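You operate a simulated robot arm through the tools that you are given. There is no shell and no other tool.

You run a simulated robot arm. Do the job below in one go: nothing can be reset, and whatever is moved stays where it is left.

## Task
Take the black and green weights off the discs, into the teal tray.
Fine: each in a hole of the tray; the third weight stays in its hole; leave the guard open.

It is judged by the outcome, as a careful person would: the job done as asked, and still so three seconds after it is handed in. It fails if anything else is knocked over, pushed out of place, dropped, spilled or broken.

## Robot
A 7-joint arm with a two-finger parallel gripper, fixed in place. Base frame: the origin is at the foot of the arm, x ahead of it, y to its left, z up. Readings come in mm, rad, newtons and seconds.
With the tool pointing down near the work surface it reaches from about 340 to 880 mm from the base axis. Its first joint turns from -2.496 to 2.496 rad. Payload 3 kg.
Tool frame: the origin (TCP) lies between the finger pads and is the grasp point; the fingertips stand 30 mm ahead of it; z points along the fingers, y is the line along which they close. The gripper opens to 94 mm. The fingers are 28 mm wide and 10 mm thick; the gripper's body (50 by 96 mm) begins 55 mm behind the TCP.
Orientation is that of the tool frame in the base frame, as a unit quaternion [w, x, y, z]. With the fingers straight down and closing along the base's y, the tool's x points along the base's -x, its y along +y and its z along -z.

## Interface
- The arm moves only by the tool arm_command. Its argument "rows" is a list of rows, each an object of numbers (a shift or turn left out is 0, a gripper value left out holds the last): "wx", "wy", "wz": the turn, a rotation vector about the tool's x, y, z in rad; "x", "y", "z": the shift along the tool's x, y, z in mm; "hand": the gripper command, from -1 (fully open) to 1 (shut), values between in proportion. In form: [{"wx": .., "wy": .., "wz": .., "x": .., "y": .., "z": .., "hand": ..}, ...]. A call has 1 to 20 rows; each row is the pose to reach, as a shift and turn from the pose commanded when the call began, along the tool's axes at that moment. A row lasts 0.2 s, in which the tool goes at most 50 mm and 0.15 rad; a call with a longer step from one row to the next is refused whole, and so is a gripper value outside its range. Where a pose cannot be reached the arm comes as near as it can. A force on the tool above 40 N (or 10 N above the force at the start of the call, whichever is more), or a blocked arm, ends the call early, and 0.2 s more pass. Each finger travels about 72 mm/s and halts on what it meets, pressing with about 34 N; the grip force reading is that of the motor and also rises with nothing between the fingers. The clock runs only during rows and for 0.2 s after the last one: add rows that repeat a pose to give the fingers time. It gives the time, the measured TCP pose, the force on the tool (base axes), the opening and the grip force at its end, in the units of the frame above (readings bear some noise), with the torque about the TCP (base axes, N m) and any sound that the robot's microphone picked up, and new pictures: "show" is both (left out), scene, wrist or none.
- Cameras (640 x 400 px; columns grow to the right, rows downward): "scene" is fixed at [409.9, -501.3, 1737.8]; the picture's right is [1.00, 0.03, 0.00], its down [0.02, -0.61, -0.79] and it looks along [-0.03, 0.79, -0.61] (base axes); focal length 319 px, centre (320, 200). "wrist" rides on the gripper at [76, 14, -102] in the tool frame; the picture's right is [-0.18, 0.98, 0.00], its down [-0.75, -0.14, -0.64] and it looks along [-0.63, -0.12, 0.77] (tool axes); focal length 243 px, centre (320, 200). There is no depth. A picture from a camera that has moved, and an enlarged one, comes with that camera's place and axes in the base frame and with its lens. The place of the scene camera against the robot may be out by one fixed shift of up to 18 mm in any direction.
- inspect(camera, box): a new picture of the part [left, top, right, bottom] of that camera's present view, enlarged. The clock stands still meanwhile.
- finish_job(): hands the job in; it is judged then, once.

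Nothing tells you positions but the pictures and the camera data. Unless the task says otherwise, let go and move clear before handing in.

The tools are called as name(argument=value, ...) on one line, values as JSON. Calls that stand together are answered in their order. arm_command: Moves the arm, as the interface text tells. Its arguments: {"type":"object","properties":{"rows":{"type":"array","items":{"type":"object","properties":{"wx":{"type":"number"},"wy":{"type":"number"},"wz":{"type":"number"},"x":{"type":"number"},"y":{"type":"number"},"z":{"type":"number"},"hand":{"type":"number"}}}},"show":{"type":"string","enum":["both","scene","wrist","none"]}},"required":["rows"]} The other tools are called the same way: inspect (camera, box) takes an enlarged picture of a part of a camera's view; finish_job () hands the job in.

At the start:

```text
clock: 0.0
eef_pos: [316.8, 466.2, 1277.2]
ee_rot: [-0.001, 0.0, 1.0, -0.001]
ft_force: [0.7, -0.1, -0.1]
moment: [0.0, -0.01, 0.0]
finger_gap: 93.9
finger_force: 0.1
```

scene: 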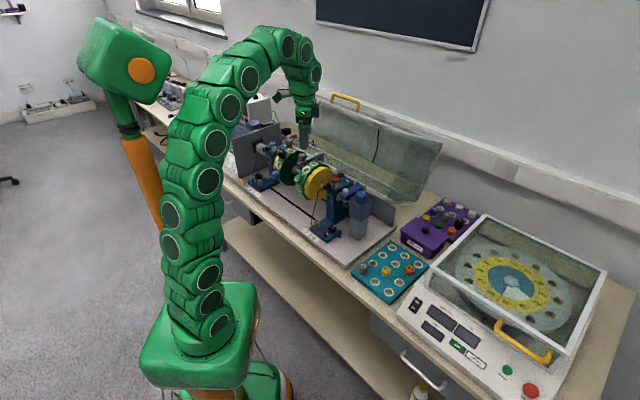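
wrist: 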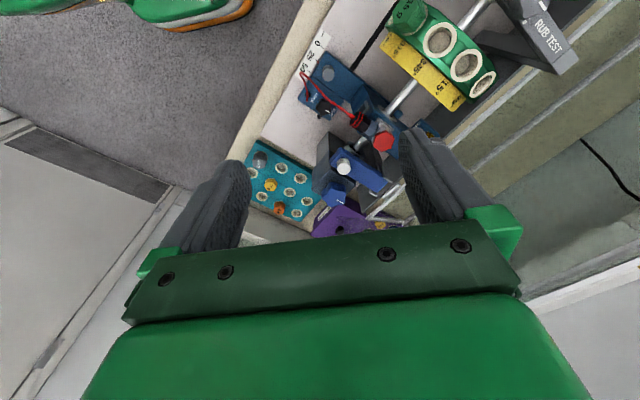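

I see a bench with a rotor balancing machine (discs on a shaft, a lid behind it), a teal tray with holes and a purple tray. First I'll look closely at the discs and the tray.

inspect(camera="scene", box=[220, 120, 400, 240])

inspect(camera="scene", box=[340, 190, 480, 310])

inspect(camera="wrist", box=[220, 0, 520, 240])

```text
3.33 times, centred on (310, 180) of scene
camera zoom: at [409.9, -501.3, 1737.8], right [1.0, 0.03, 0.0], down [0.02, -0.61, -0.79], along [-0.03, 0.79, -0.61], focal length 1064 px, centre (353, 267)
```

zoom: 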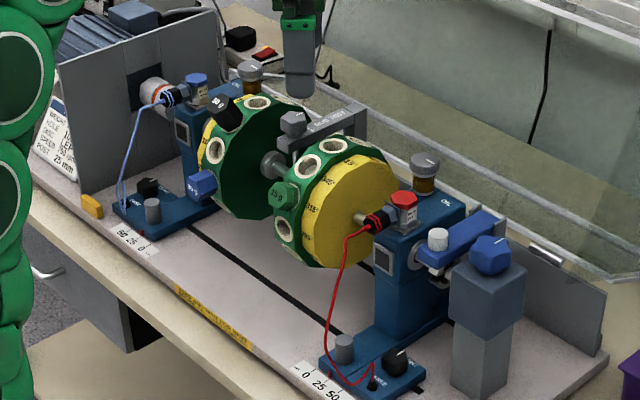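

```text
3.33 times, centred on (410, 250) of scene
camera zoom: at [409.9, -501.3, 1737.8], right [1.0, 0.03, 0.0], down [0.02, -0.61, -0.79], along [-0.03, 0.79, -0.61], focal length 1064 px, centre (20, 33)
```

zoom: 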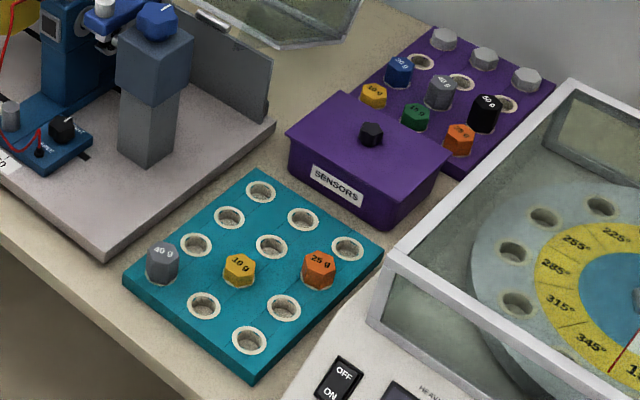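

```text
1.67 times, centred on (370, 120) of wrist
camera zoom: at [240.3, 482.3, 1378.9], right [0.18, 0.98, 0.0], down [0.75, -0.14, 0.64], along [0.63, -0.12, -0.77], focal length 404 px, centre (237, 333)
```

zoom: 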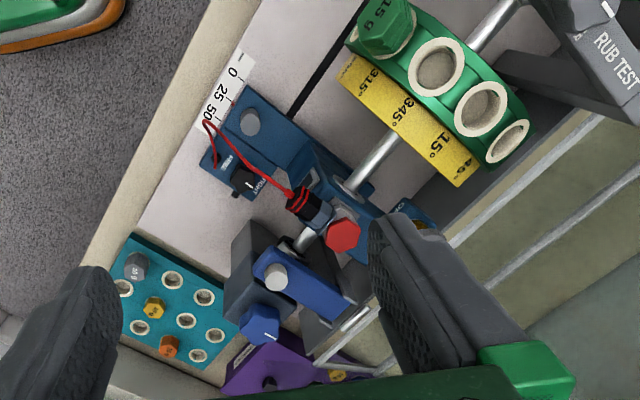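

The rotor discs have radial holes in their rims: a black weight on the left disc, a green "15 g" on the right disc facing the robot, and possibly a blue one. The shaft seems to run at about -45° in the base x-y plane. I'll yaw the tool and move to a viewing pose on the robot side of the discs.

arm_command(rows=[{"x": 30, "y": 12, "wz": -0.13}, {"x": 65, "y": 25, "wz": -0.26}, {"x": 100, "y": 39, "wz": -0.39}, {"x": 135, "y": 53, "wz": -0.52}, {"x": 170, "y": 67, "wz": -0.65}, {"x": 200, "y": 78, "z": 15, "wz": -0.785}, {"x": 215, "y": 84, "z": 50, "wz": -0.785}, {"x": 215, "y": 84, "z": 70, "wz": -0.785}, {"x": 215, "y": 84, "z": 70, "wz": -0.785}], show="both")

```text
clock: 2.0
eef_pos: [120.1, 551.3, 1221.0]
ee_rot: [-0.032, -0.364, 0.93, 0.036]
ft_force: [0.5, 0.7, -0.9]
moment: [0.0, 0.04, 0.04]
finger_gap: 94.1
finger_force: 0.2
camera wrist: at [63.4, 507.5, 1328.0], right [-0.53, 0.84, 0.08], down [0.7, 0.38, 0.6], along [0.47, 0.38, -0.8], focal length 243 px, centre (320, 200)
```

scene: 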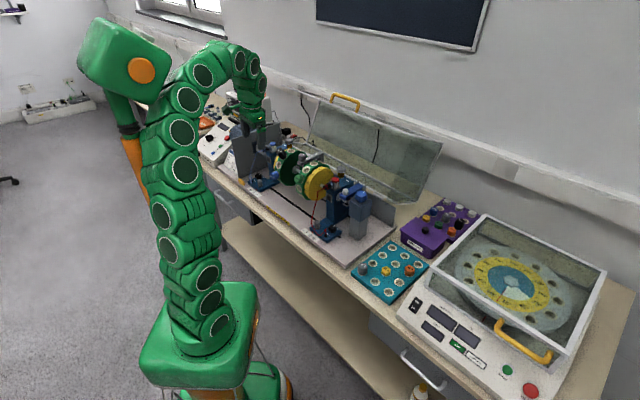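
wrist: 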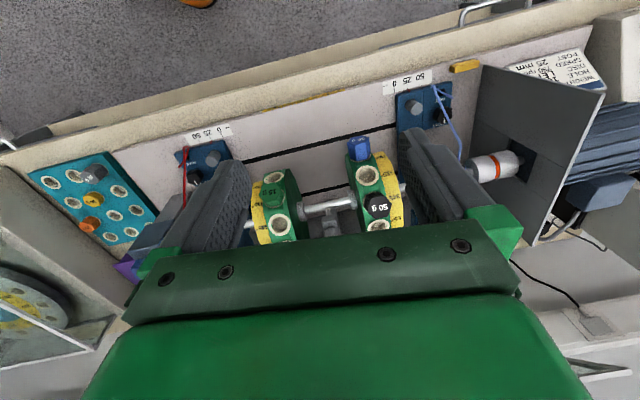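

I can see both discs now: green at the near-left, black "50 g" and blue on the left disc. Let me zoom in.

inspect(camera="wrist", box=[230, 120, 430, 245])

inspect(camera="scene", box=[230, 120, 390, 220])

```text
3.20 times, centred on (330, 182) of wrist
camera zoom: at [63.4, 507.5, 1328.0], right [-0.53, 0.84, 0.08], down [0.7, 0.38, 0.6], along [0.47, 0.38, -0.8], focal length 776 px, centre (288, 256)
```

zoom: 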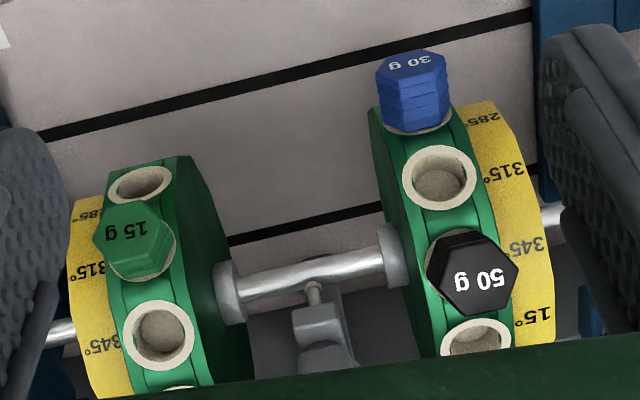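

```text
4.00 times, centred on (310, 170) of scene
camera zoom: at [409.9, -501.3, 1737.8], right [1.0, 0.03, 0.0], down [0.02, -0.61, -0.79], along [-0.03, 0.79, -0.61], focal length 1277 px, centre (360, 320)
```

zoom: 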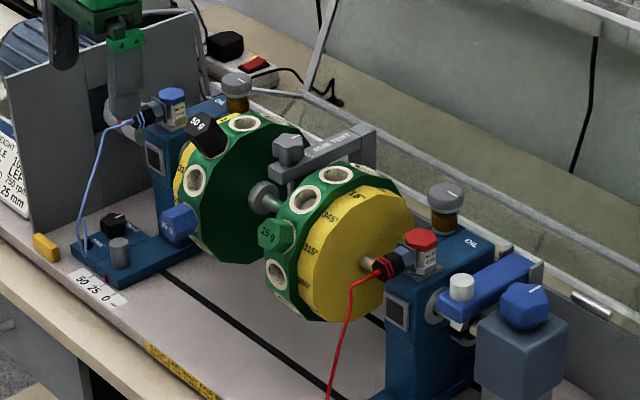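

Black (50 g) and blue (30 g) are on the left disc, green (15 g) is on the right one; blue must stay. Let me settle and take a clean view for measuring.

arm_command(rows=[{}, {}, {}], show="wrist")

inspect(camera="wrist", box=[220, 120, 420, 245])

```text
clock: 3.0
eef_pos: [121.7, 551.8, 1224.2]
ee_rot: [-0.033, -0.362, 0.931, 0.039]
ft_force: [0.1, 0.1, -0.7]
moment: [0.0, 0.01, 0.01]
finger_gap: 93.9
finger_force: 0.0
stopped in row 3: the arm was blocked; the commanded pose is now the measured one
camera wrist: at [64.8, 506.9, 1330.3], right [-0.53, 0.85, 0.09], down [0.71, 0.38, 0.6], along [0.47, 0.38, -0.79], focal length 243 px, centre (320, 200)
```

wrist: 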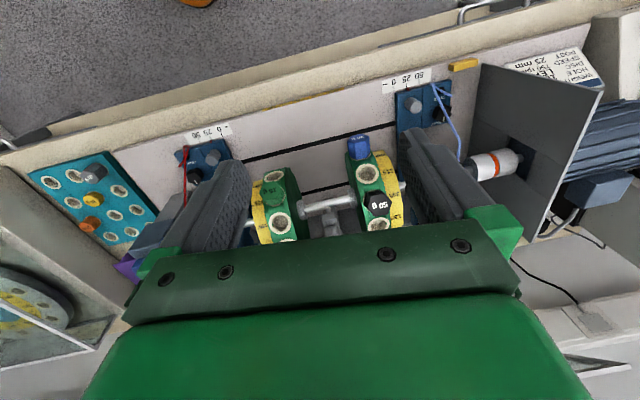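

```text
3.20 times, centred on (320, 182) of wrist
camera zoom: at [64.8, 506.9, 1330.3], right [-0.53, 0.85, 0.09], down [0.71, 0.38, 0.6], along [0.47, 0.38, -0.79], focal length 776 px, centre (320, 256)
```

zoom: 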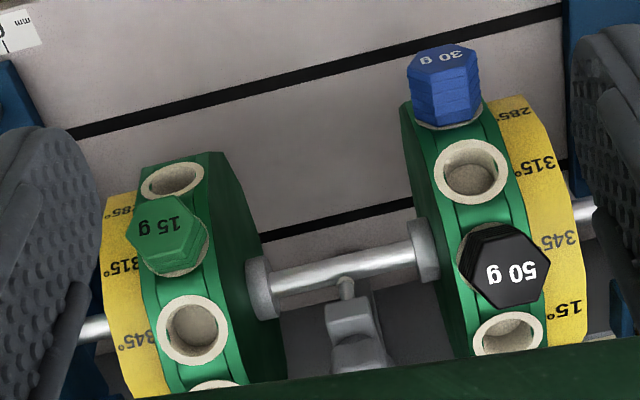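

The arm stopped short because it was blocked. I'll look at the scene to see whether a link is touching the pole on the left.

inspect(camera="scene", box=[70, 0, 310, 150])

inspect(camera="scene", box=[90, 120, 340, 400])

```text
2.67 times, centred on (190, 75) of scene
camera zoom: at [409.9, -501.3, 1737.8], right [1.0, 0.03, 0.0], down [0.02, -0.61, -0.79], along [-0.03, 0.79, -0.61], focal length 852 px, centre (667, 533)
```

zoom: 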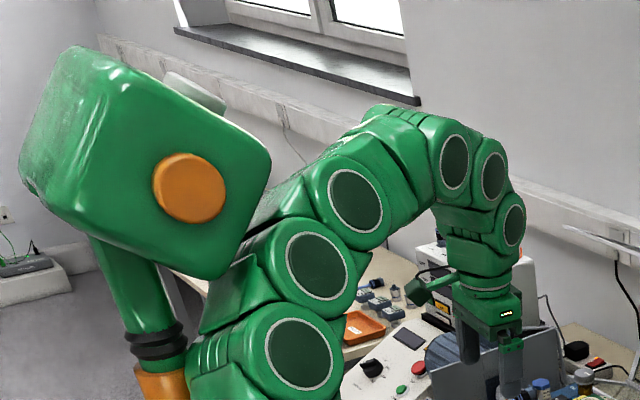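

```text
1.43 times, centred on (215, 260) of scene
camera zoom: at [409.9, -501.3, 1737.8], right [1.0, 0.03, 0.0], down [0.02, -0.61, -0.79], along [-0.03, 0.79, -0.61], focal length 456 px, centre (470, 114)
```

zoom: 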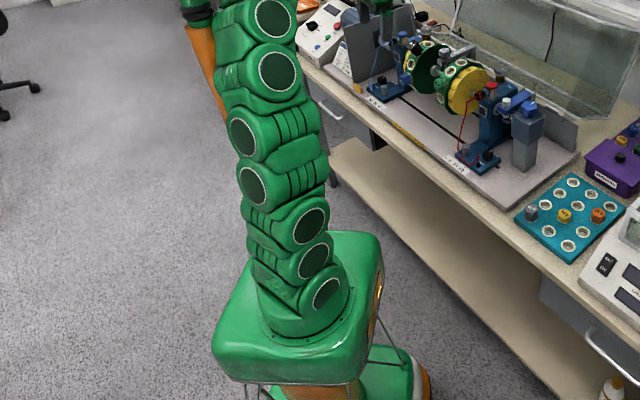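

It looks like the arm was folding close to the robot's own head post, so I'll keep the arm more extended. From measurements, the shaft is at z≈982; black sits at ~60° elevation on the left disc and green at ~30° on the right disc. Next I'll move to a pre-grasp pose about 100 mm out from black, tilted 30°.

arm_command(rows=[{"x": -21, "y": 12, "z": 10, "wx": 0.017, "wy": -0.111, "wz": -0.014}, {"x": -42, "y": 24, "z": 20, "wx": 0.034, "wy": -0.222, "wz": -0.027}, {"x": -63, "y": 36, "z": 35, "wx": 0.05, "wy": -0.333, "wz": -0.041}, {"x": -84, "y": 48, "z": 50, "wx": 0.067, "wy": -0.444, "wz": -0.055}, {"x": -104.7, "y": 59.6, "z": 65, "wx": 0.084, "wy": -0.554, "wz": -0.068}, {"x": -104.7, "y": 59.6, "z": 75, "wx": 0.084, "wy": -0.554, "wz": -0.068}, {"x": -104.7, "y": 59.6, "z": 75, "wx": 0.084, "wy": -0.554, "wz": -0.068}], show="both")

```text
clock: 4.1
eef_pos: [184.3, 643.8, 1257.6]
ee_rot: [0.111, -0.305, 0.923, 0.207]
ft_force: [-1.3, 0.6, 0.5]
moment: [0.01, -0.03, 0.01]
finger_gap: 94.0
finger_force: 0.1
stopped in row 5: the arm was blocked; the commanded pose is now the measured one
camera wrist: at [106.9, 569.7, 1328.2], right [-0.45, 0.81, 0.37], down [0.63, 0.0, 0.78], along [0.63, 0.58, -0.51], focal length 243 px, centre (320, 200)
```

scene: 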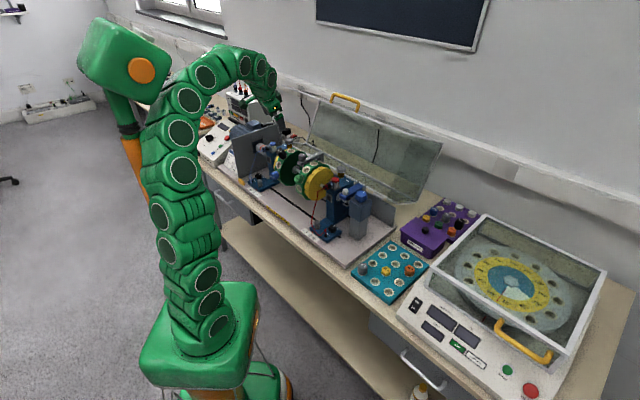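
wrist: 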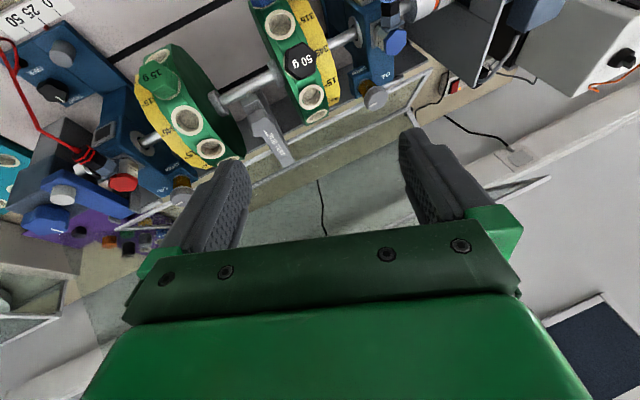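

The arm was blocked again and ended at (184, 644, 1258). I'll inspect the elbow and the head post before choosing a freer approach.

inspect(camera="scene", box=[70, 10, 230, 110])

inspect(camera="scene", box=[200, 40, 360, 140])

inspect(camera="scene", box=[100, 100, 260, 200])

inspect(camera="wrist", box=[120, 0, 420, 190])

```text
4.00 times, centred on (150, 60) of scene
camera zoom: at [409.9, -501.3, 1737.8], right [1.0, 0.03, 0.0], down [0.02, -0.61, -0.79], along [-0.03, 0.79, -0.61], focal length 1277 px, centre (1000, 760)
```

zoom: 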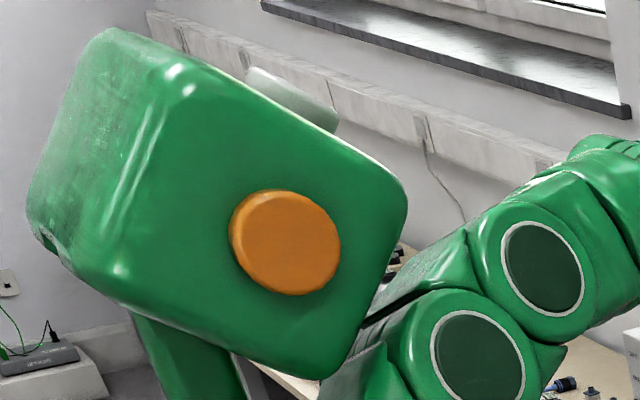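

```text
4.00 times, centred on (280, 90) of scene
camera zoom: at [409.9, -501.3, 1737.8], right [1.0, 0.03, 0.0], down [0.02, -0.61, -0.79], along [-0.03, 0.79, -0.61], focal length 1277 px, centre (480, 640)
```

zoom: 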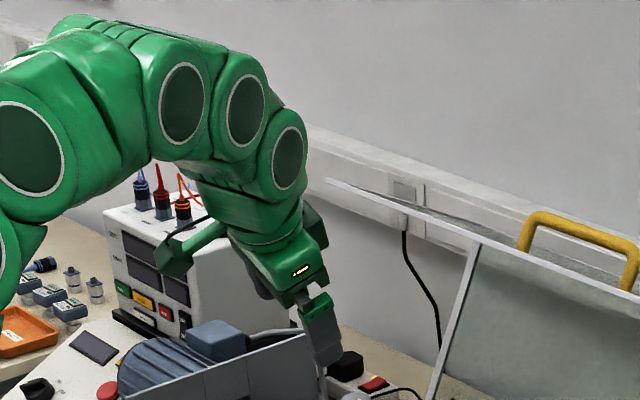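

```text
4.00 times, centred on (180, 150) of scene
camera zoom: at [409.9, -501.3, 1737.8], right [1.0, 0.03, 0.0], down [0.02, -0.61, -0.79], along [-0.03, 0.79, -0.61], focal length 1277 px, centre (880, 400)
```

zoom: 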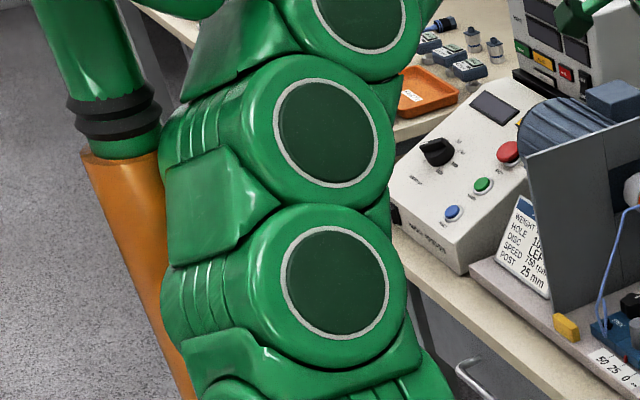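

```text
2.11 times, centred on (270, 95) of wrist
camera zoom: at [106.9, 569.7, 1328.2], right [-0.45, 0.81, 0.37], down [0.63, 0.0, 0.78], along [0.63, 0.58, -0.51], focal length 511 px, centre (425, 421)
```

zoom: 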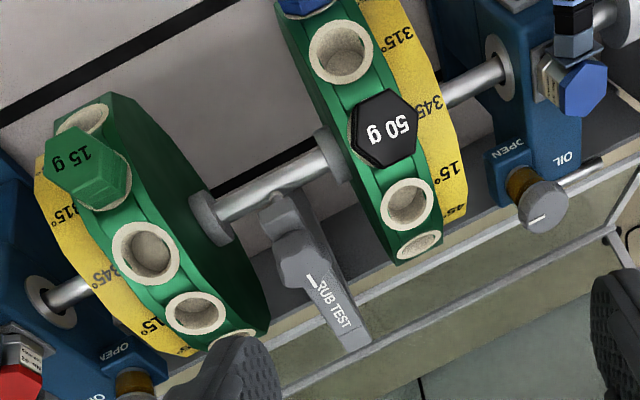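

The elbow seems to press against the robot's head, so I'll back away to larger x with the tool vertical and lower, then approach the discs with the arm more extended and below the head.

arm_command(rows=[{"x": -10, "y": -24, "z": 8, "wx": 0.06, "wy": 0.073, "wz": -0.029}, {"x": -20, "y": -48, "z": 16, "wx": 0.12, "wy": 0.147, "wz": -0.058}, {"x": -30, "y": -72, "z": 24, "wx": 0.18, "wy": 0.22, "wz": -0.087}, {"x": -40, "y": -96, "z": 32, "wx": 0.24, "wy": 0.294, "wz": -0.115}, {"x": -49.6, "y": -120.5, "z": 40.7, "wx": 0.3, "wy": 0.367, "wz": -0.144}, {"x": -49.6, "y": -120.5, "z": 40.7, "wx": 0.3, "wy": 0.367, "wz": -0.144}, {"x": -49.6, "y": -120.5, "z": 40.7, "wx": 0.3, "wy": 0.367, "wz": -0.144}], show="both")

```text
clock: 5.7
eef_pos: [300.6, 600.5, 1198.3]
ee_rot: [0.0, -0.384, 0.923, -0.002]
ft_force: [0.3, 0.2, -0.1]
moment: [0.0, 0.01, 0.0]
finger_gap: 94.1
finger_force: 0.0
camera wrist: at [236.0, 558.4, 1301.6], right [-0.57, 0.82, 0.0], down [0.63, 0.44, 0.64], along [0.53, 0.36, -0.77], focal length 243 px, centre (320, 200)
```

scene: 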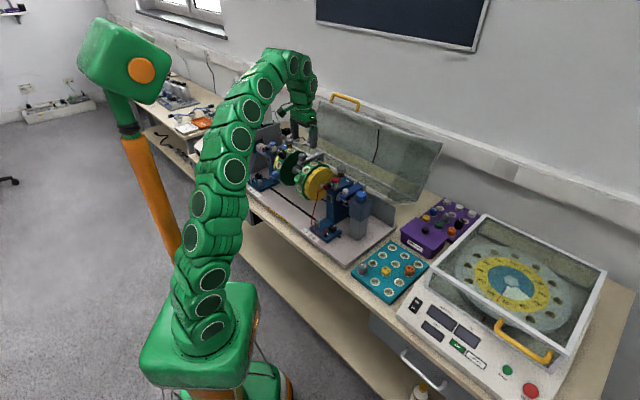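
wrist: 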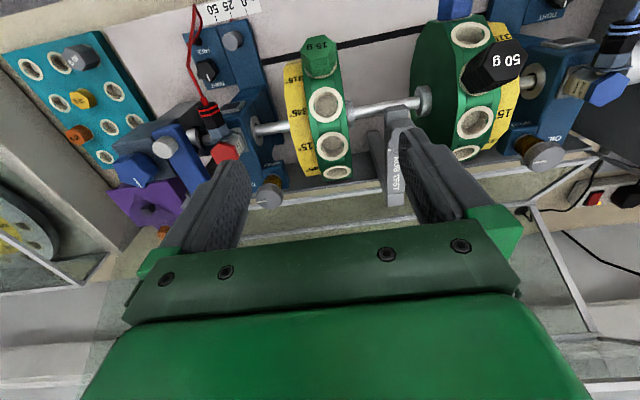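

The arm is free again and the pose was reached exactly. Now I'll take enlarged views to measure the weights precisely.

inspect(camera="wrist", box=[240, 0, 400, 100])

inspect(camera="wrist", box=[260, 90, 420, 190])

inspect(camera="wrist", box=[400, 0, 560, 100])

inspect(camera="wrist", box=[400, 80, 640, 230])

```text
4.00 times, centred on (320, 50) of wrist
camera zoom: at [236.0, 558.4, 1301.6], right [-0.57, 0.82, 0.0], down [0.63, 0.44, 0.64], along [0.53, 0.36, -0.77], focal length 970 px, centre (320, 800)
```

zoom: 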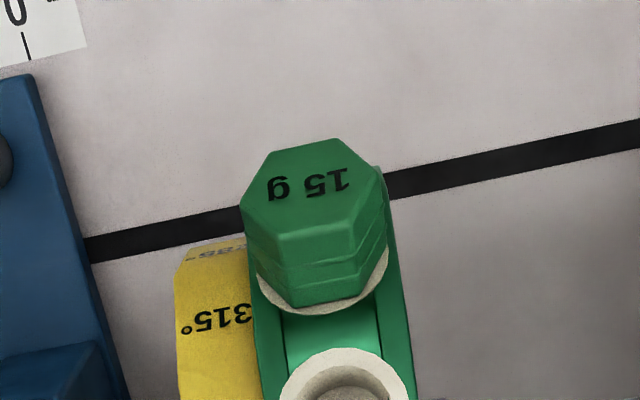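

```text
4.00 times, centred on (340, 140) of wrist
camera zoom: at [236.0, 558.4, 1301.6], right [-0.57, 0.82, 0.0], down [0.63, 0.44, 0.64], along [0.53, 0.36, -0.77], focal length 970 px, centre (240, 440)
```

zoom: 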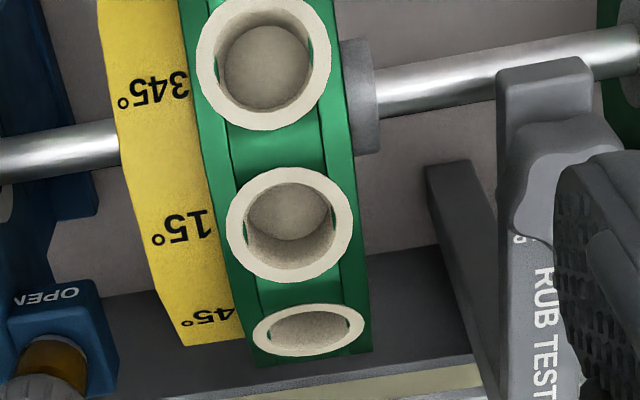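

```text
4.00 times, centred on (480, 50) of wrist
camera zoom: at [236.0, 558.4, 1301.6], right [-0.57, 0.82, 0.0], down [0.63, 0.44, 0.64], along [0.53, 0.36, -0.77], focal length 970 px, centre (-320, 800)
```

zoom: 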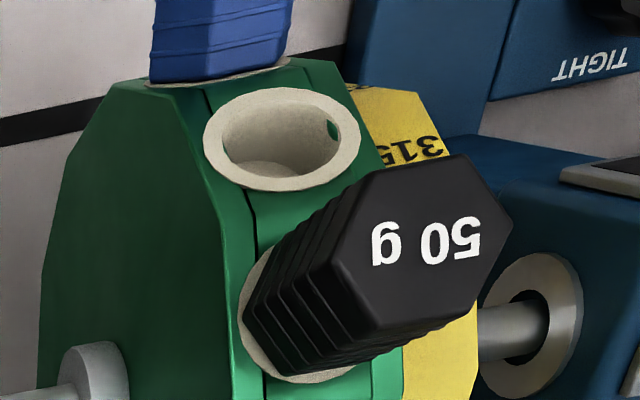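

```text
2.67 times, centred on (520, 155) of wrist
camera zoom: at [236.0, 558.4, 1301.6], right [-0.57, 0.82, 0.0], down [0.63, 0.44, 0.64], along [0.53, 0.36, -0.77], focal length 647 px, centre (-213, 320)
```

zoom: 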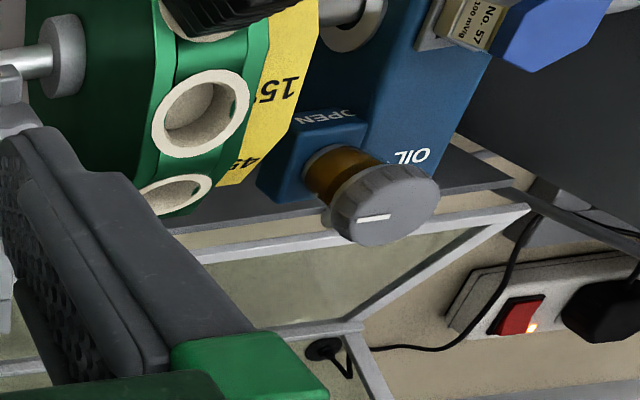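

Both hex heads have their corners along the shaft and their flats facing the rim's tangent. So I want the fingers to close along the tangent, which means turning the tool 90° here at a safe height first.

arm_command(rows=[{"wz": 0.143}, {"wz": 0.286}, {"wz": 0.429}, {"wz": 0.572}, {"wz": 0.715}, {"wz": 0.858}, {"wz": 1.0}, {"wz": 1.143}, {"wz": 1.286}, {"wz": 1.429}, {"wz": 1.571}, {"wz": 1.571}, {"wz": 1.571}], show="both")

```text
clock: 8.5
eef_pos: [299.8, 599.3, 1198.2]
ee_rot: [0.001, 0.382, 0.924, -0.002]
ft_force: [-0.1, 0.1, 0.9]
moment: [-0.02, 0.03, 0.01]
finger_gap: 93.8
finger_force: 0.1
camera wrist: at [254.2, 665.8, 1301.1], right [0.82, 0.57, 0.0], down [0.43, -0.63, 0.65], along [0.36, -0.53, -0.76], focal length 243 px, centre (320, 200)
```

scene: 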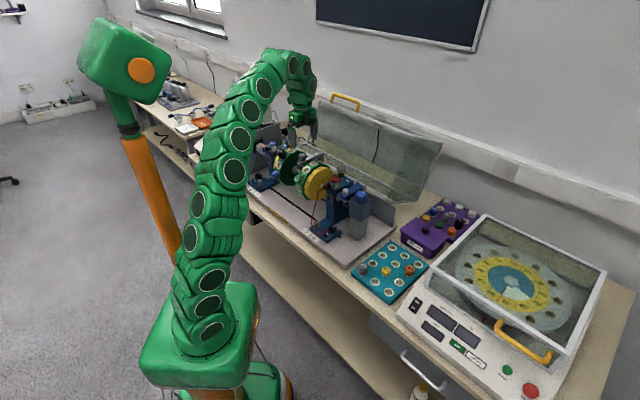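
wrist: 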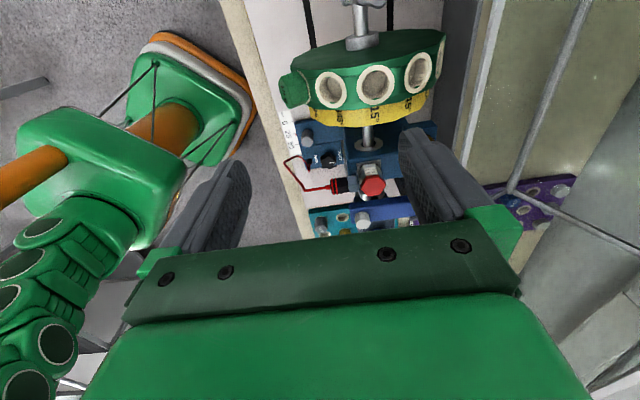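

The turn worked. I'll zoom on the green weight from this side view to fix its position and height.

inspect(camera="wrist", box=[260, 20, 460, 145])

inspect(camera="wrist", box=[270, 60, 350, 110])

```text
3.20 times, centred on (360, 82) of wrist
camera zoom: at [254.2, 665.8, 1301.1], right [0.82, 0.57, 0.0], down [0.43, -0.63, 0.65], along [0.36, -0.53, -0.76], focal length 776 px, centre (192, 576)
```

zoom: 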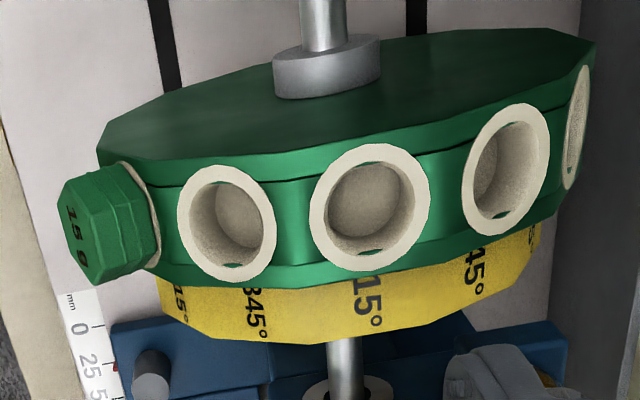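

```text
8.00 times, centred on (310, 85) of wrist
camera zoom: at [254.2, 665.8, 1301.1], right [0.82, 0.57, 0.0], down [0.43, -0.63, 0.65], along [0.36, -0.53, -0.76], focal length 1941 px, centre (400, 1120)
```

zoom: 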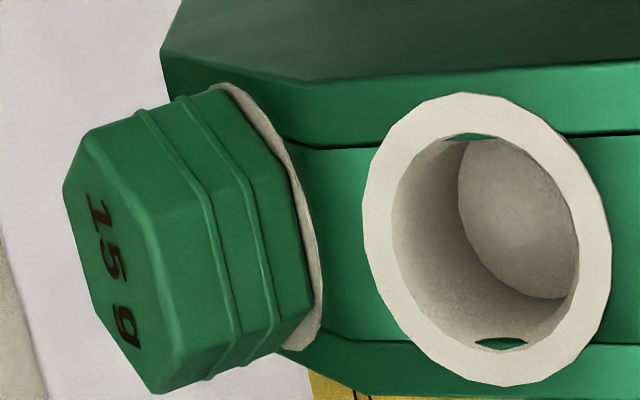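

From two views I place the rotor axis and the holes: the rim ring radius is about 87 mm, green's head is ~20 mm tall and black's ~38 mm. I'll tilt the tool toward green in stages, well clear of the disc, checking for blockage.

arm_command(rows=[{"x": 1.5, "y": -18, "z": 17, "wx": -0.131, "hand": -0.4}, {"x": 3, "y": -36, "z": 34, "wx": -0.262, "hand": -0.4}, {"x": 4.5, "y": -54, "z": 51, "wx": -0.393, "hand": -0.4}, {"x": 6, "y": -71, "z": 68, "wx": -0.524, "hand": -0.4}, {"x": 6, "y": -71, "z": 68, "wx": -0.524, "hand": -0.4}], show="both")

```text
clock: 9.4
eef_pos: [279.0, 564.4, 1051.8]
ee_rot: [0.018, 0.418, 0.896, 0.146]
ft_force: [-58.9, -43.9, 75.2]
moment: [0.81, -0.87, 0.11]
finger_gap: 37.1
finger_force: 0.1
stopped in row 4: the force on the tool passed its limit at 161 N (the readings are from after the stop); the commanded pose is now the measured one
camera wrist: at [222.4, 606.7, 1161.5], right [0.85, 0.46, 0.26], down [0.28, -0.81, 0.51], along [0.44, -0.36, -0.82], focal length 243 px, centre (320, 200)
```

scene: 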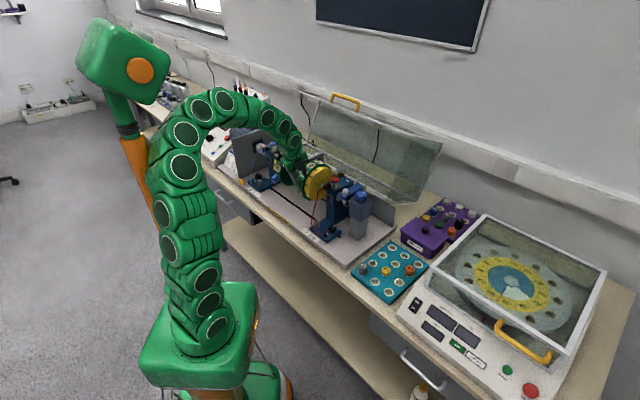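
wrist: 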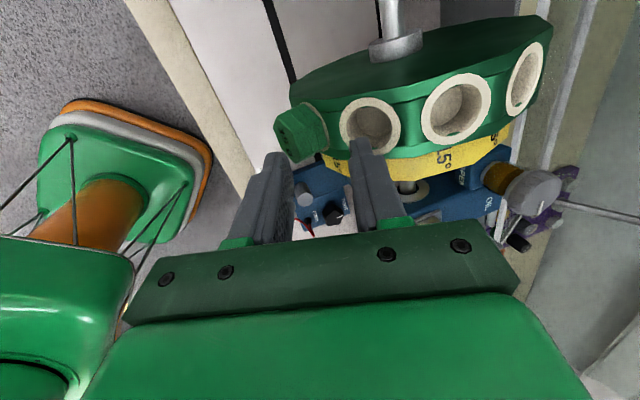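

The arm dipped much lower than I commanded and a finger hit the right disc's rim. I'll back straight up gently and then check that nothing has moved.

arm_command(rows=[{"x": 0.9, "y": 2.8, "z": -9.5}, {"x": 1.8, "y": 5.5, "z": -19.1}, {"x": 3.6, "y": 11, "z": -38.2}, {"x": 3.6, "y": 11, "z": -38.2}], show="both")

```text
clock: 10.4
eef_pos: [289.6, 561.8, 1083.3]
ee_rot: [0.019, 0.426, 0.894, 0.14]
ft_force: [0.5, 0.6, 0.5]
moment: [-0.04, -0.02, 0.05]
finger_gap: 65.8
finger_force: 0.1
camera wrist: at [235.3, 605.9, 1192.6], right [0.86, 0.45, 0.25], down [0.28, -0.81, 0.51], along [0.43, -0.37, -0.82], focal length 243 px, centre (320, 200)
```

scene: 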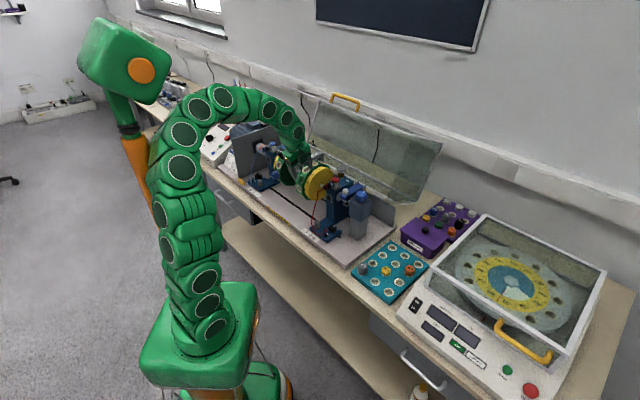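
wrist: 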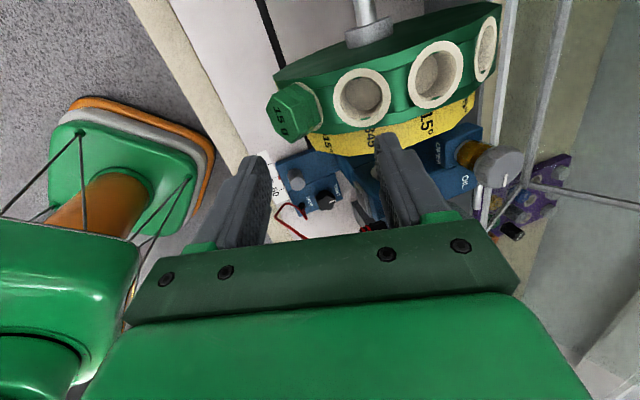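

The fingers are clear now. I'll check the discs and weights for any displacement.

inspect(camera="wrist", box=[250, 0, 510, 163])

inspect(camera="scene", box=[230, 120, 390, 220])

inspect(camera="scene", box=[90, 60, 330, 210])

```text
2.45 times, centred on (380, 82) of wrist
camera zoom: at [235.3, 605.9, 1192.6], right [0.86, 0.45, 0.25], down [0.28, -0.81, 0.51], along [0.43, -0.37, -0.82], focal length 595 px, centre (173, 491)
```

zoom: 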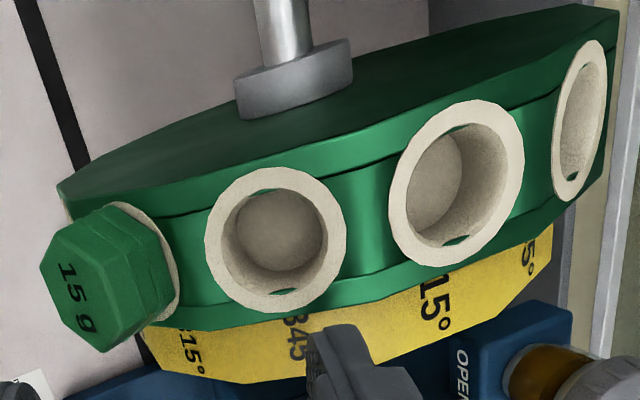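

```text
4.00 times, centred on (310, 170) of scene
camera zoom: at [409.9, -501.3, 1737.8], right [1.0, 0.03, 0.0], down [0.02, -0.61, -0.79], along [-0.03, 0.79, -0.61], focal length 1277 px, centre (360, 320)
```

zoom: 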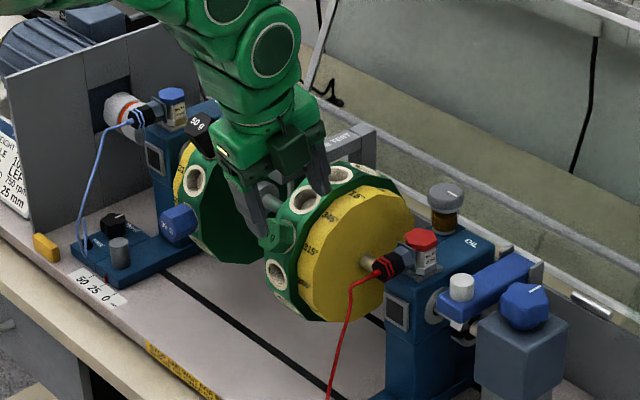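

```text
2.67 times, centred on (210, 135) of scene
camera zoom: at [409.9, -501.3, 1737.8], right [1.0, 0.03, 0.0], down [0.02, -0.61, -0.79], along [-0.03, 0.79, -0.61], focal length 852 px, centre (613, 373)
```

zoom: 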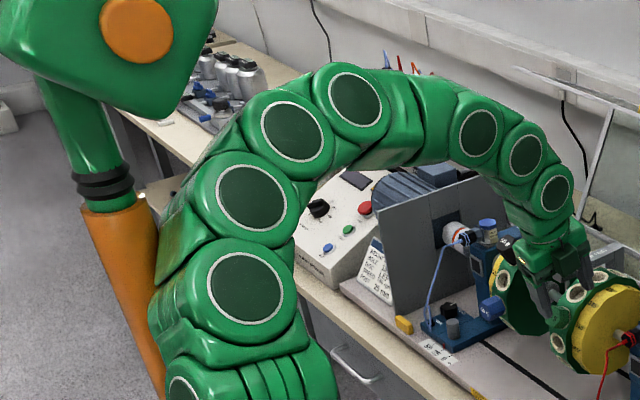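

Nothing has moved: green, black and blue are all still seated and the rotor angle is unchanged. I'll hold the pose briefly to see whether the arm converges on its command or is limited.

arm_command(rows=[{}, {}], show="none")

```text
clock: 11.0
eef_pos: [290.1, 561.4, 1081.6]
ee_rot: [0.019, 0.426, 0.894, 0.14]
ft_force: [0.0, 0.2, 0.2]
moment: [0.06, 0.01, -0.02]
finger_gap: 65.6
finger_force: 0.1
```

The arm holds about 12 mm off its command, so it's against its own limits here. I'll return slowly to the known good vertical pose above the right disc.

arm_command(rows=[{"x": 2, "y": 6, "z": -12, "wx": 0.03, "wy": -0.008, "wz": -0.009}, {"x": 5, "y": 14, "z": -24, "wx": 0.065, "wy": -0.018, "wz": -0.02}, {"x": 8, "y": 23, "z": -36, "wx": 0.1, "wy": -0.028, "wz": -0.03}, {"x": 11, "y": 32, "z": -48, "wx": 0.14, "wy": -0.038, "wz": -0.042}, {"x": 14, "y": 41, "z": -58, "wx": 0.18, "wy": -0.05, "wz": -0.054}, {"x": 17, "y": 50, "z": -69, "wx": 0.22, "wy": -0.06, "wz": -0.066}, {"x": 20, "y": 59, "z": -79, "wx": 0.25, "wy": -0.07, "wz": -0.077}, {"x": 22.7, "y": 66.6, "z": -89.4, "wx": 0.285, "wy": -0.079, "wz": -0.087}, {"x": 22.7, "y": 66.6, "z": -89.4, "wx": 0.285, "wy": -0.079, "wz": -0.087}, {"x": 22.7, "y": 66.6, "z": -89.4, "wx": 0.285, "wy": -0.079, "wz": -0.087}], show="scene")

```text
clock: 13.2
eef_pos: [298.1, 598.1, 1200.1]
ee_rot: [0.004, 0.382, 0.924, 0.001]
ft_force: [-0.2, 0.0, -0.3]
moment: [-0.04, 0.02, 0.0]
finger_gap: 66.0
finger_force: 0.2
```

scene: 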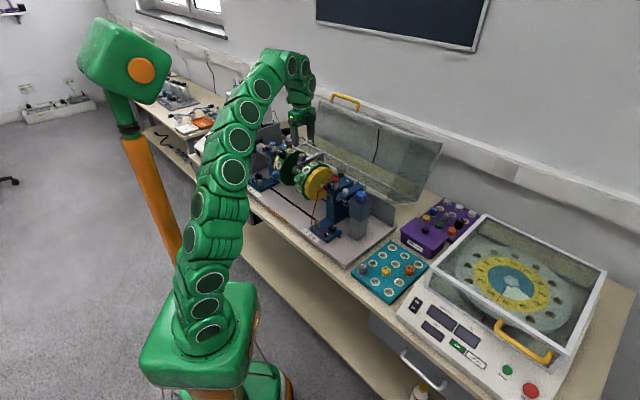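

The arm follows the same configuration for the same pose. I'll instead grip across the hex flats lying 60° from the tangent, which lets the tool stay much nearer to vertical with the wrist to the right, away from the head. Testing that orientation slowly at a safe height.

arm_command(rows=[{"x": -1, "y": -4.6, "z": -16, "wx": -0.036, "wy": 0.009, "wz": -0.087}, {"x": -2, "y": -9.2, "z": -32, "wx": -0.072, "wy": 0.017, "wz": -0.174}, {"x": -3, "y": -13.8, "z": -32, "wx": -0.108, "wy": 0.026, "wz": -0.261}, {"x": -4, "y": -18.4, "z": -32, "wx": -0.144, "wy": 0.035, "wz": -0.348}, {"x": -5, "y": -23, "z": -32, "wx": -0.18, "wy": 0.043, "wz": -0.435}, {"x": -6, "y": -27.6, "z": -32, "wx": -0.216, "wy": 0.052, "wz": -0.522}, {"x": -7, "y": -32.2, "z": -32, "wx": -0.252, "wy": 0.061, "wz": -0.609}, {"x": -8, "y": -36.8, "z": -32, "wx": -0.288, "wy": 0.069, "wz": -0.696}, {"x": -9, "y": -41.4, "z": -32, "wx": -0.324, "wy": 0.078, "wz": -0.783}, {"x": -10, "y": -46, "z": -32, "wx": -0.36, "wy": 0.087, "wz": -0.87}, {"x": -11, "y": -50.6, "z": -32, "wx": -0.397, "wy": 0.095, "wz": -0.957}, {"x": -12, "y": -55.2, "z": -32, "wx": -0.433, "wy": 0.104, "wz": -1.044}, {"x": -13, "y": -60, "z": -32, "wx": -0.469, "wy": 0.113, "wz": -1.131}, {"x": -13.4, "y": -64.3, "z": -32, "wx": -0.505, "wy": 0.121, "wz": -1.219}, {"x": -13.4, "y": -64.3, "z": -32, "wx": -0.505, "wy": 0.121, "wz": -1.219}, {"x": -13.4, "y": -64.3, "z": -32, "wx": -0.505, "wy": 0.121, "wz": -1.219}], show="both")

```text
clock: 16.6
eef_pos: [261.6, 546.4, 1229.9]
ee_rot: [0.041, -0.224, 0.944, 0.238]
ft_force: [0.7, 0.0, -0.2]
moment: [0.01, 0.02, 0.02]
finger_gap: 66.0
finger_force: 0.1
camera wrist: at [189.5, 480.7, 1313.6], right [-0.27, 0.85, 0.46], down [0.76, -0.11, 0.65], along [0.6, 0.52, -0.61], focal length 243 px, centre (320, 200)
```

scene: 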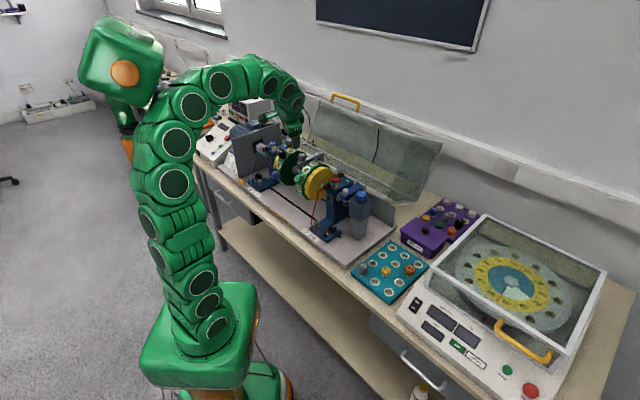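
wrist: 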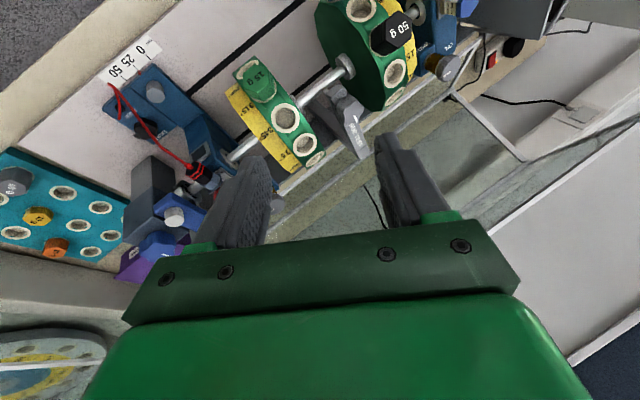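

The pose was reached exactly, so this orientation works. I'll descend slowly to about 80 mm out from green along the tool axis.

arm_command(rows=[{"x": 2.8, "y": -8.6, "z": 13.2}, {"x": 5.6, "y": -17.1, "z": 26.4}, {"x": 8.5, "y": -25.7, "z": 39.6}, {"x": 11.3, "y": -34.3, "z": 52.8}, {"x": 14.1, "y": -42.9, "z": 66}, {"x": 17, "y": -51.5, "z": 79.1}, {"x": 19.8, "y": -60, "z": 92.3}, {"x": 22.6, "y": -68.6, "z": 105.5}, {"x": 22.6, "y": -68.6, "z": 105.5}, {"x": 22.6, "y": -68.6, "z": 105.5}], show="both")

```text
clock: 18.8
eef_pos: [272.0, 530.6, 1103.8]
ee_rot: [0.042, -0.223, 0.945, 0.236]
ft_force: [0.0, 0.0, -0.5]
moment: [0.0, 0.0, 0.01]
finger_gap: 65.7
finger_force: 0.0
camera wrist: at [199.1, 465.1, 1187.9], right [-0.27, 0.85, 0.46], down [0.76, -0.11, 0.65], along [0.6, 0.52, -0.61], focal length 243 px, centre (320, 200)
```

scene: 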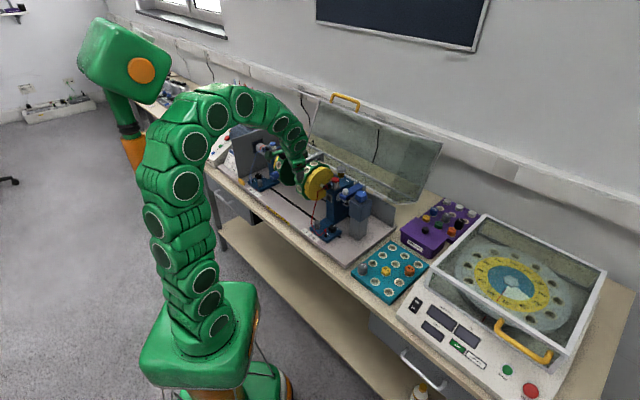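
wrist: 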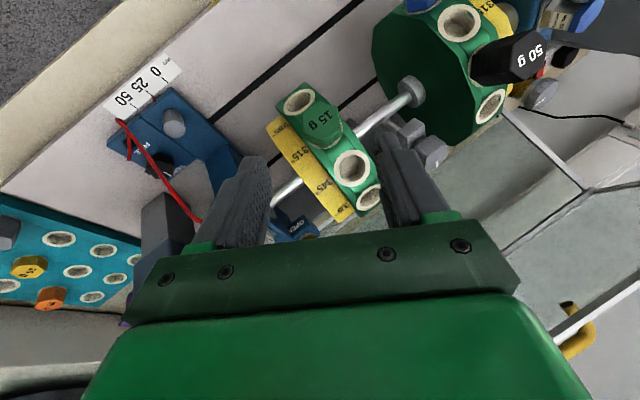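

Pose reached. Green appears right on the tool axis column; I'll zoom in to verify the alignment of the face and flats.

inspect(camera="wrist", box=[256, 70, 416, 170])

inspect(camera="scene", box=[250, 120, 370, 195])

```text
4.00 times, centred on (336, 120) of wrist
camera zoom: at [199.1, 465.1, 1187.9], right [-0.27, 0.85, 0.46], down [0.76, -0.11, 0.65], along [0.6, 0.52, -0.61], focal length 970 px, centre (256, 520)
```

zoom: 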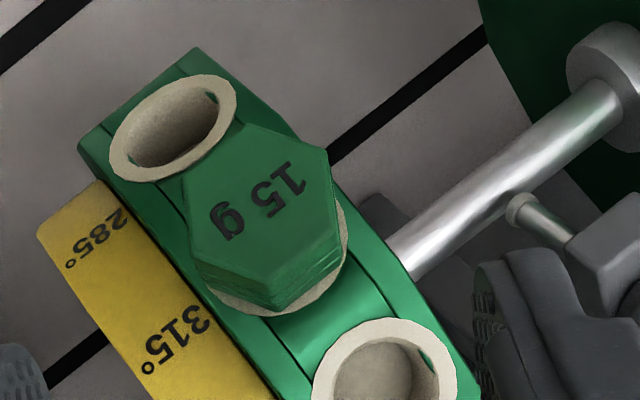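

```text
5.33 times, centred on (310, 158) of scene
camera zoom: at [409.9, -501.3, 1737.8], right [1.0, 0.03, 0.0], down [0.02, -0.61, -0.79], along [-0.03, 0.79, -0.61], focal length 1703 px, centre (373, 427)
```

zoom: 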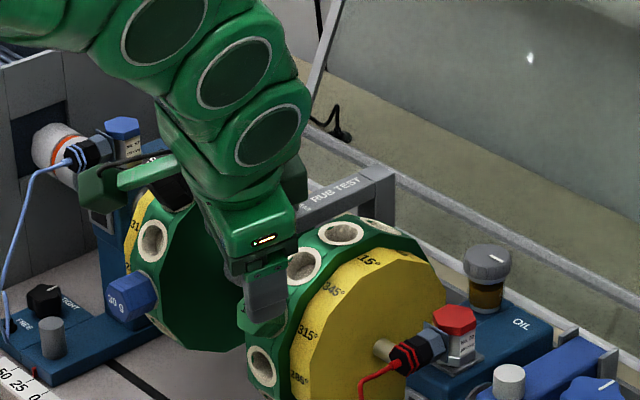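

Face centre matches my prediction within about 1 mm and the flats face the fingers. I'll advance along the tool axis, stopping just off the rim.

arm_command(rows=[{"z": 12}, {"z": 24}, {"z": 36}, {"z": 48}, {"z": 58}, {"z": 66}, {"z": 73}, {"z": 79}, {"z": 79}, {"z": 79}], show="both")

inspect(camera="wrist", box=[220, 100, 420, 225])

```text
clock: 21.0
eef_pos: [266.5, 569.0, 1033.3]
ee_rot: [0.041, -0.223, 0.945, 0.236]
ft_force: [0.2, -0.1, 0.8]
moment: [-0.03, 0.01, 0.0]
finger_gap: 65.7
finger_force: 0.1
camera wrist: at [193.7, 502.9, 1117.0], right [-0.27, 0.85, 0.45], down [0.76, -0.11, 0.65], along [0.6, 0.52, -0.61], focal length 243 px, centre (320, 200)
```

scene: 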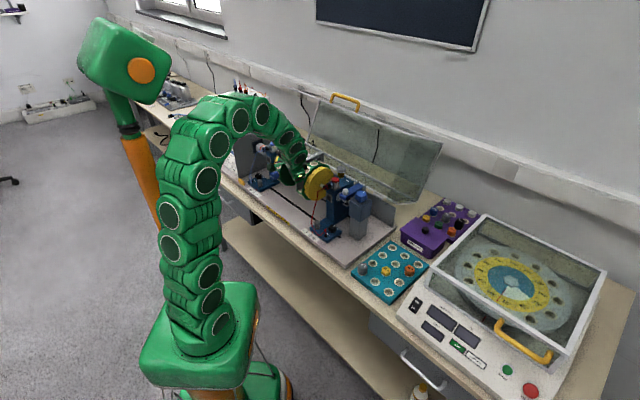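
wrist: 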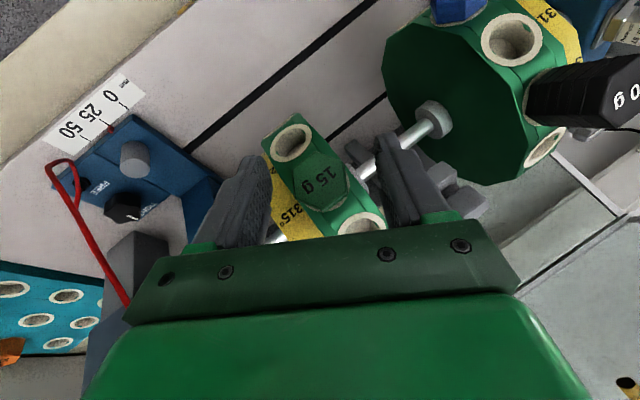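

```text
3.20 times, centred on (320, 162) of wrist
camera zoom: at [193.7, 502.9, 1117.0], right [-0.27, 0.85, 0.45], down [0.76, -0.11, 0.65], along [0.6, 0.52, -0.61], focal length 776 px, centre (320, 320)
```

zoom: 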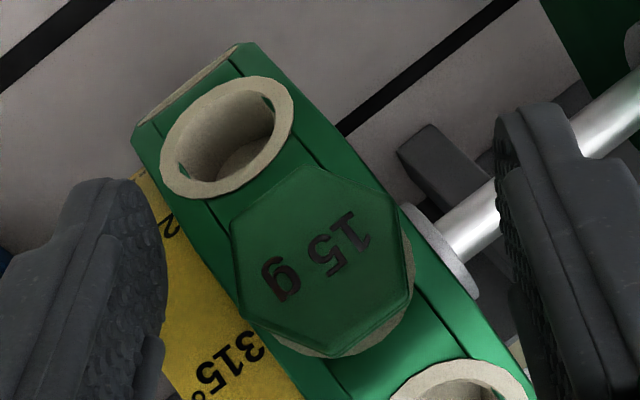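

The head is centred between the fingers with clearance all round. Closing the gripper gradually.

arm_command(rows=[{"hand": 0.0}, {"hand": 0.15}, {"hand": 0.25}, {"hand": 0.35}, {"hand": 0.6}, {"hand": 1.0}, {"hand": 1.0}], show="wrist")

inspect(camera="wrist", box=[220, 100, 420, 225])

```text
clock: 22.6
eef_pos: [268.5, 568.6, 1032.9]
ee_rot: [0.042, -0.224, 0.945, 0.236]
ft_force: [14.2, -20.1, 0.6]
moment: [-0.33, -0.21, -0.48]
finger_gap: 29.3
finger_force: 34.0
camera wrist: at [194.2, 502.5, 1117.0], right [-0.27, 0.85, 0.45], down [0.76, -0.11, 0.65], along [0.6, 0.52, -0.61], focal length 243 px, centre (320, 200)
```

wrist: 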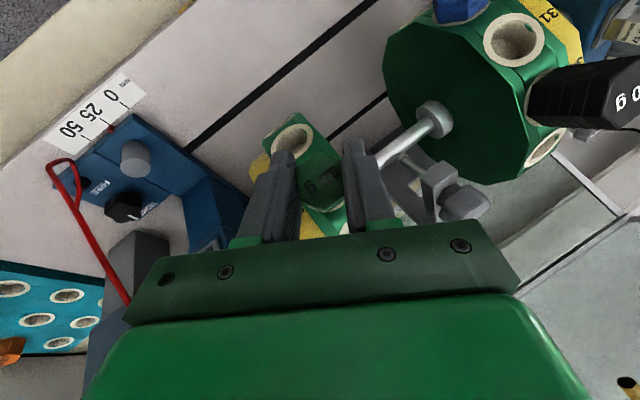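

```text
3.20 times, centred on (320, 162) of wrist
camera zoom: at [194.2, 502.5, 1117.0], right [-0.27, 0.85, 0.45], down [0.76, -0.11, 0.65], along [0.6, 0.52, -0.61], focal length 776 px, centre (320, 320)
```

zoom: 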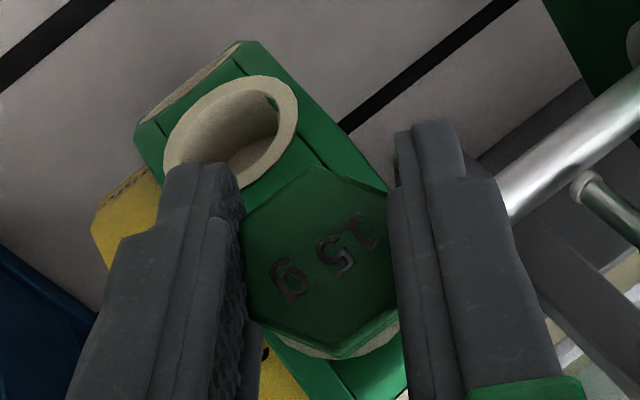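

Gripped at 29.3 mm gap. There's a side load of ~22 N along the closing axis, so I'll relax it with a tiny shift before pulling.

arm_command(rows=[{"y": -0.5, "hand": 1.0}, {"y": -1.0, "hand": 1.0}, {"y": -1.0, "hand": 1.0}], show="none")

```text
clock: 23.4
eef_pos: [268.3, 566.9, 1033.8]
ee_rot: [0.041, -0.223, 0.945, 0.237]
ft_force: [6.4, -9.3, -1.7]
moment: [-0.14, -0.05, -0.17]
finger_gap: 29.4
finger_force: 34.0
```

arm_command(rows=[{"y": -0.4, "hand": 1.0}, {"y": -0.8, "hand": 1.0}, {"y": -0.8, "hand": 1.0}], show="none")

```text
clock: 24.2
eef_pos: [266.7, 567.6, 1034.1]
ee_rot: [0.041, -0.225, 0.944, 0.236]
ft_force: [-20.2, 20.1, 0.3]
moment: [0.48, 0.48, 0.71]
finger_gap: 29.1
finger_force: 34.2
```

arm_command(rows=[{"y": 0.3, "hand": 1.0}, {"y": 0.5, "hand": 1.0}, {"y": 0.5, "hand": 1.0}], show="none")

```text
clock: 25.0
eef_pos: [268.0, 566.2, 1033.1]
ee_rot: [0.043, -0.223, 0.945, 0.237]
ft_force: [-32.8, 16.9, 4.1]
moment: [0.41, 0.74, 0.81]
finger_gap: 29.0
finger_force: 33.6
```

arm_command(rows=[{"hand": 1.0}, {"hand": 1.0}], show="scene")

```text
clock: 25.6
eef_pos: [268.0, 567.7, 1033.1]
ee_rot: [0.041, -0.223, 0.945, 0.237]
ft_force: [-37.0, 14.8, 5.7]
moment: [0.38, 0.75, 0.85]
finger_gap: 29.2
finger_force: 33.8
```

scene: 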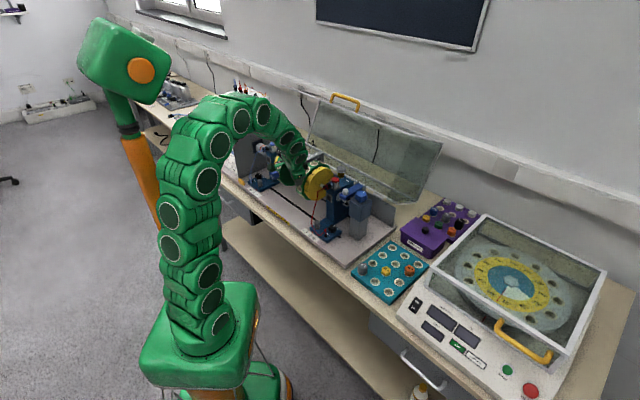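

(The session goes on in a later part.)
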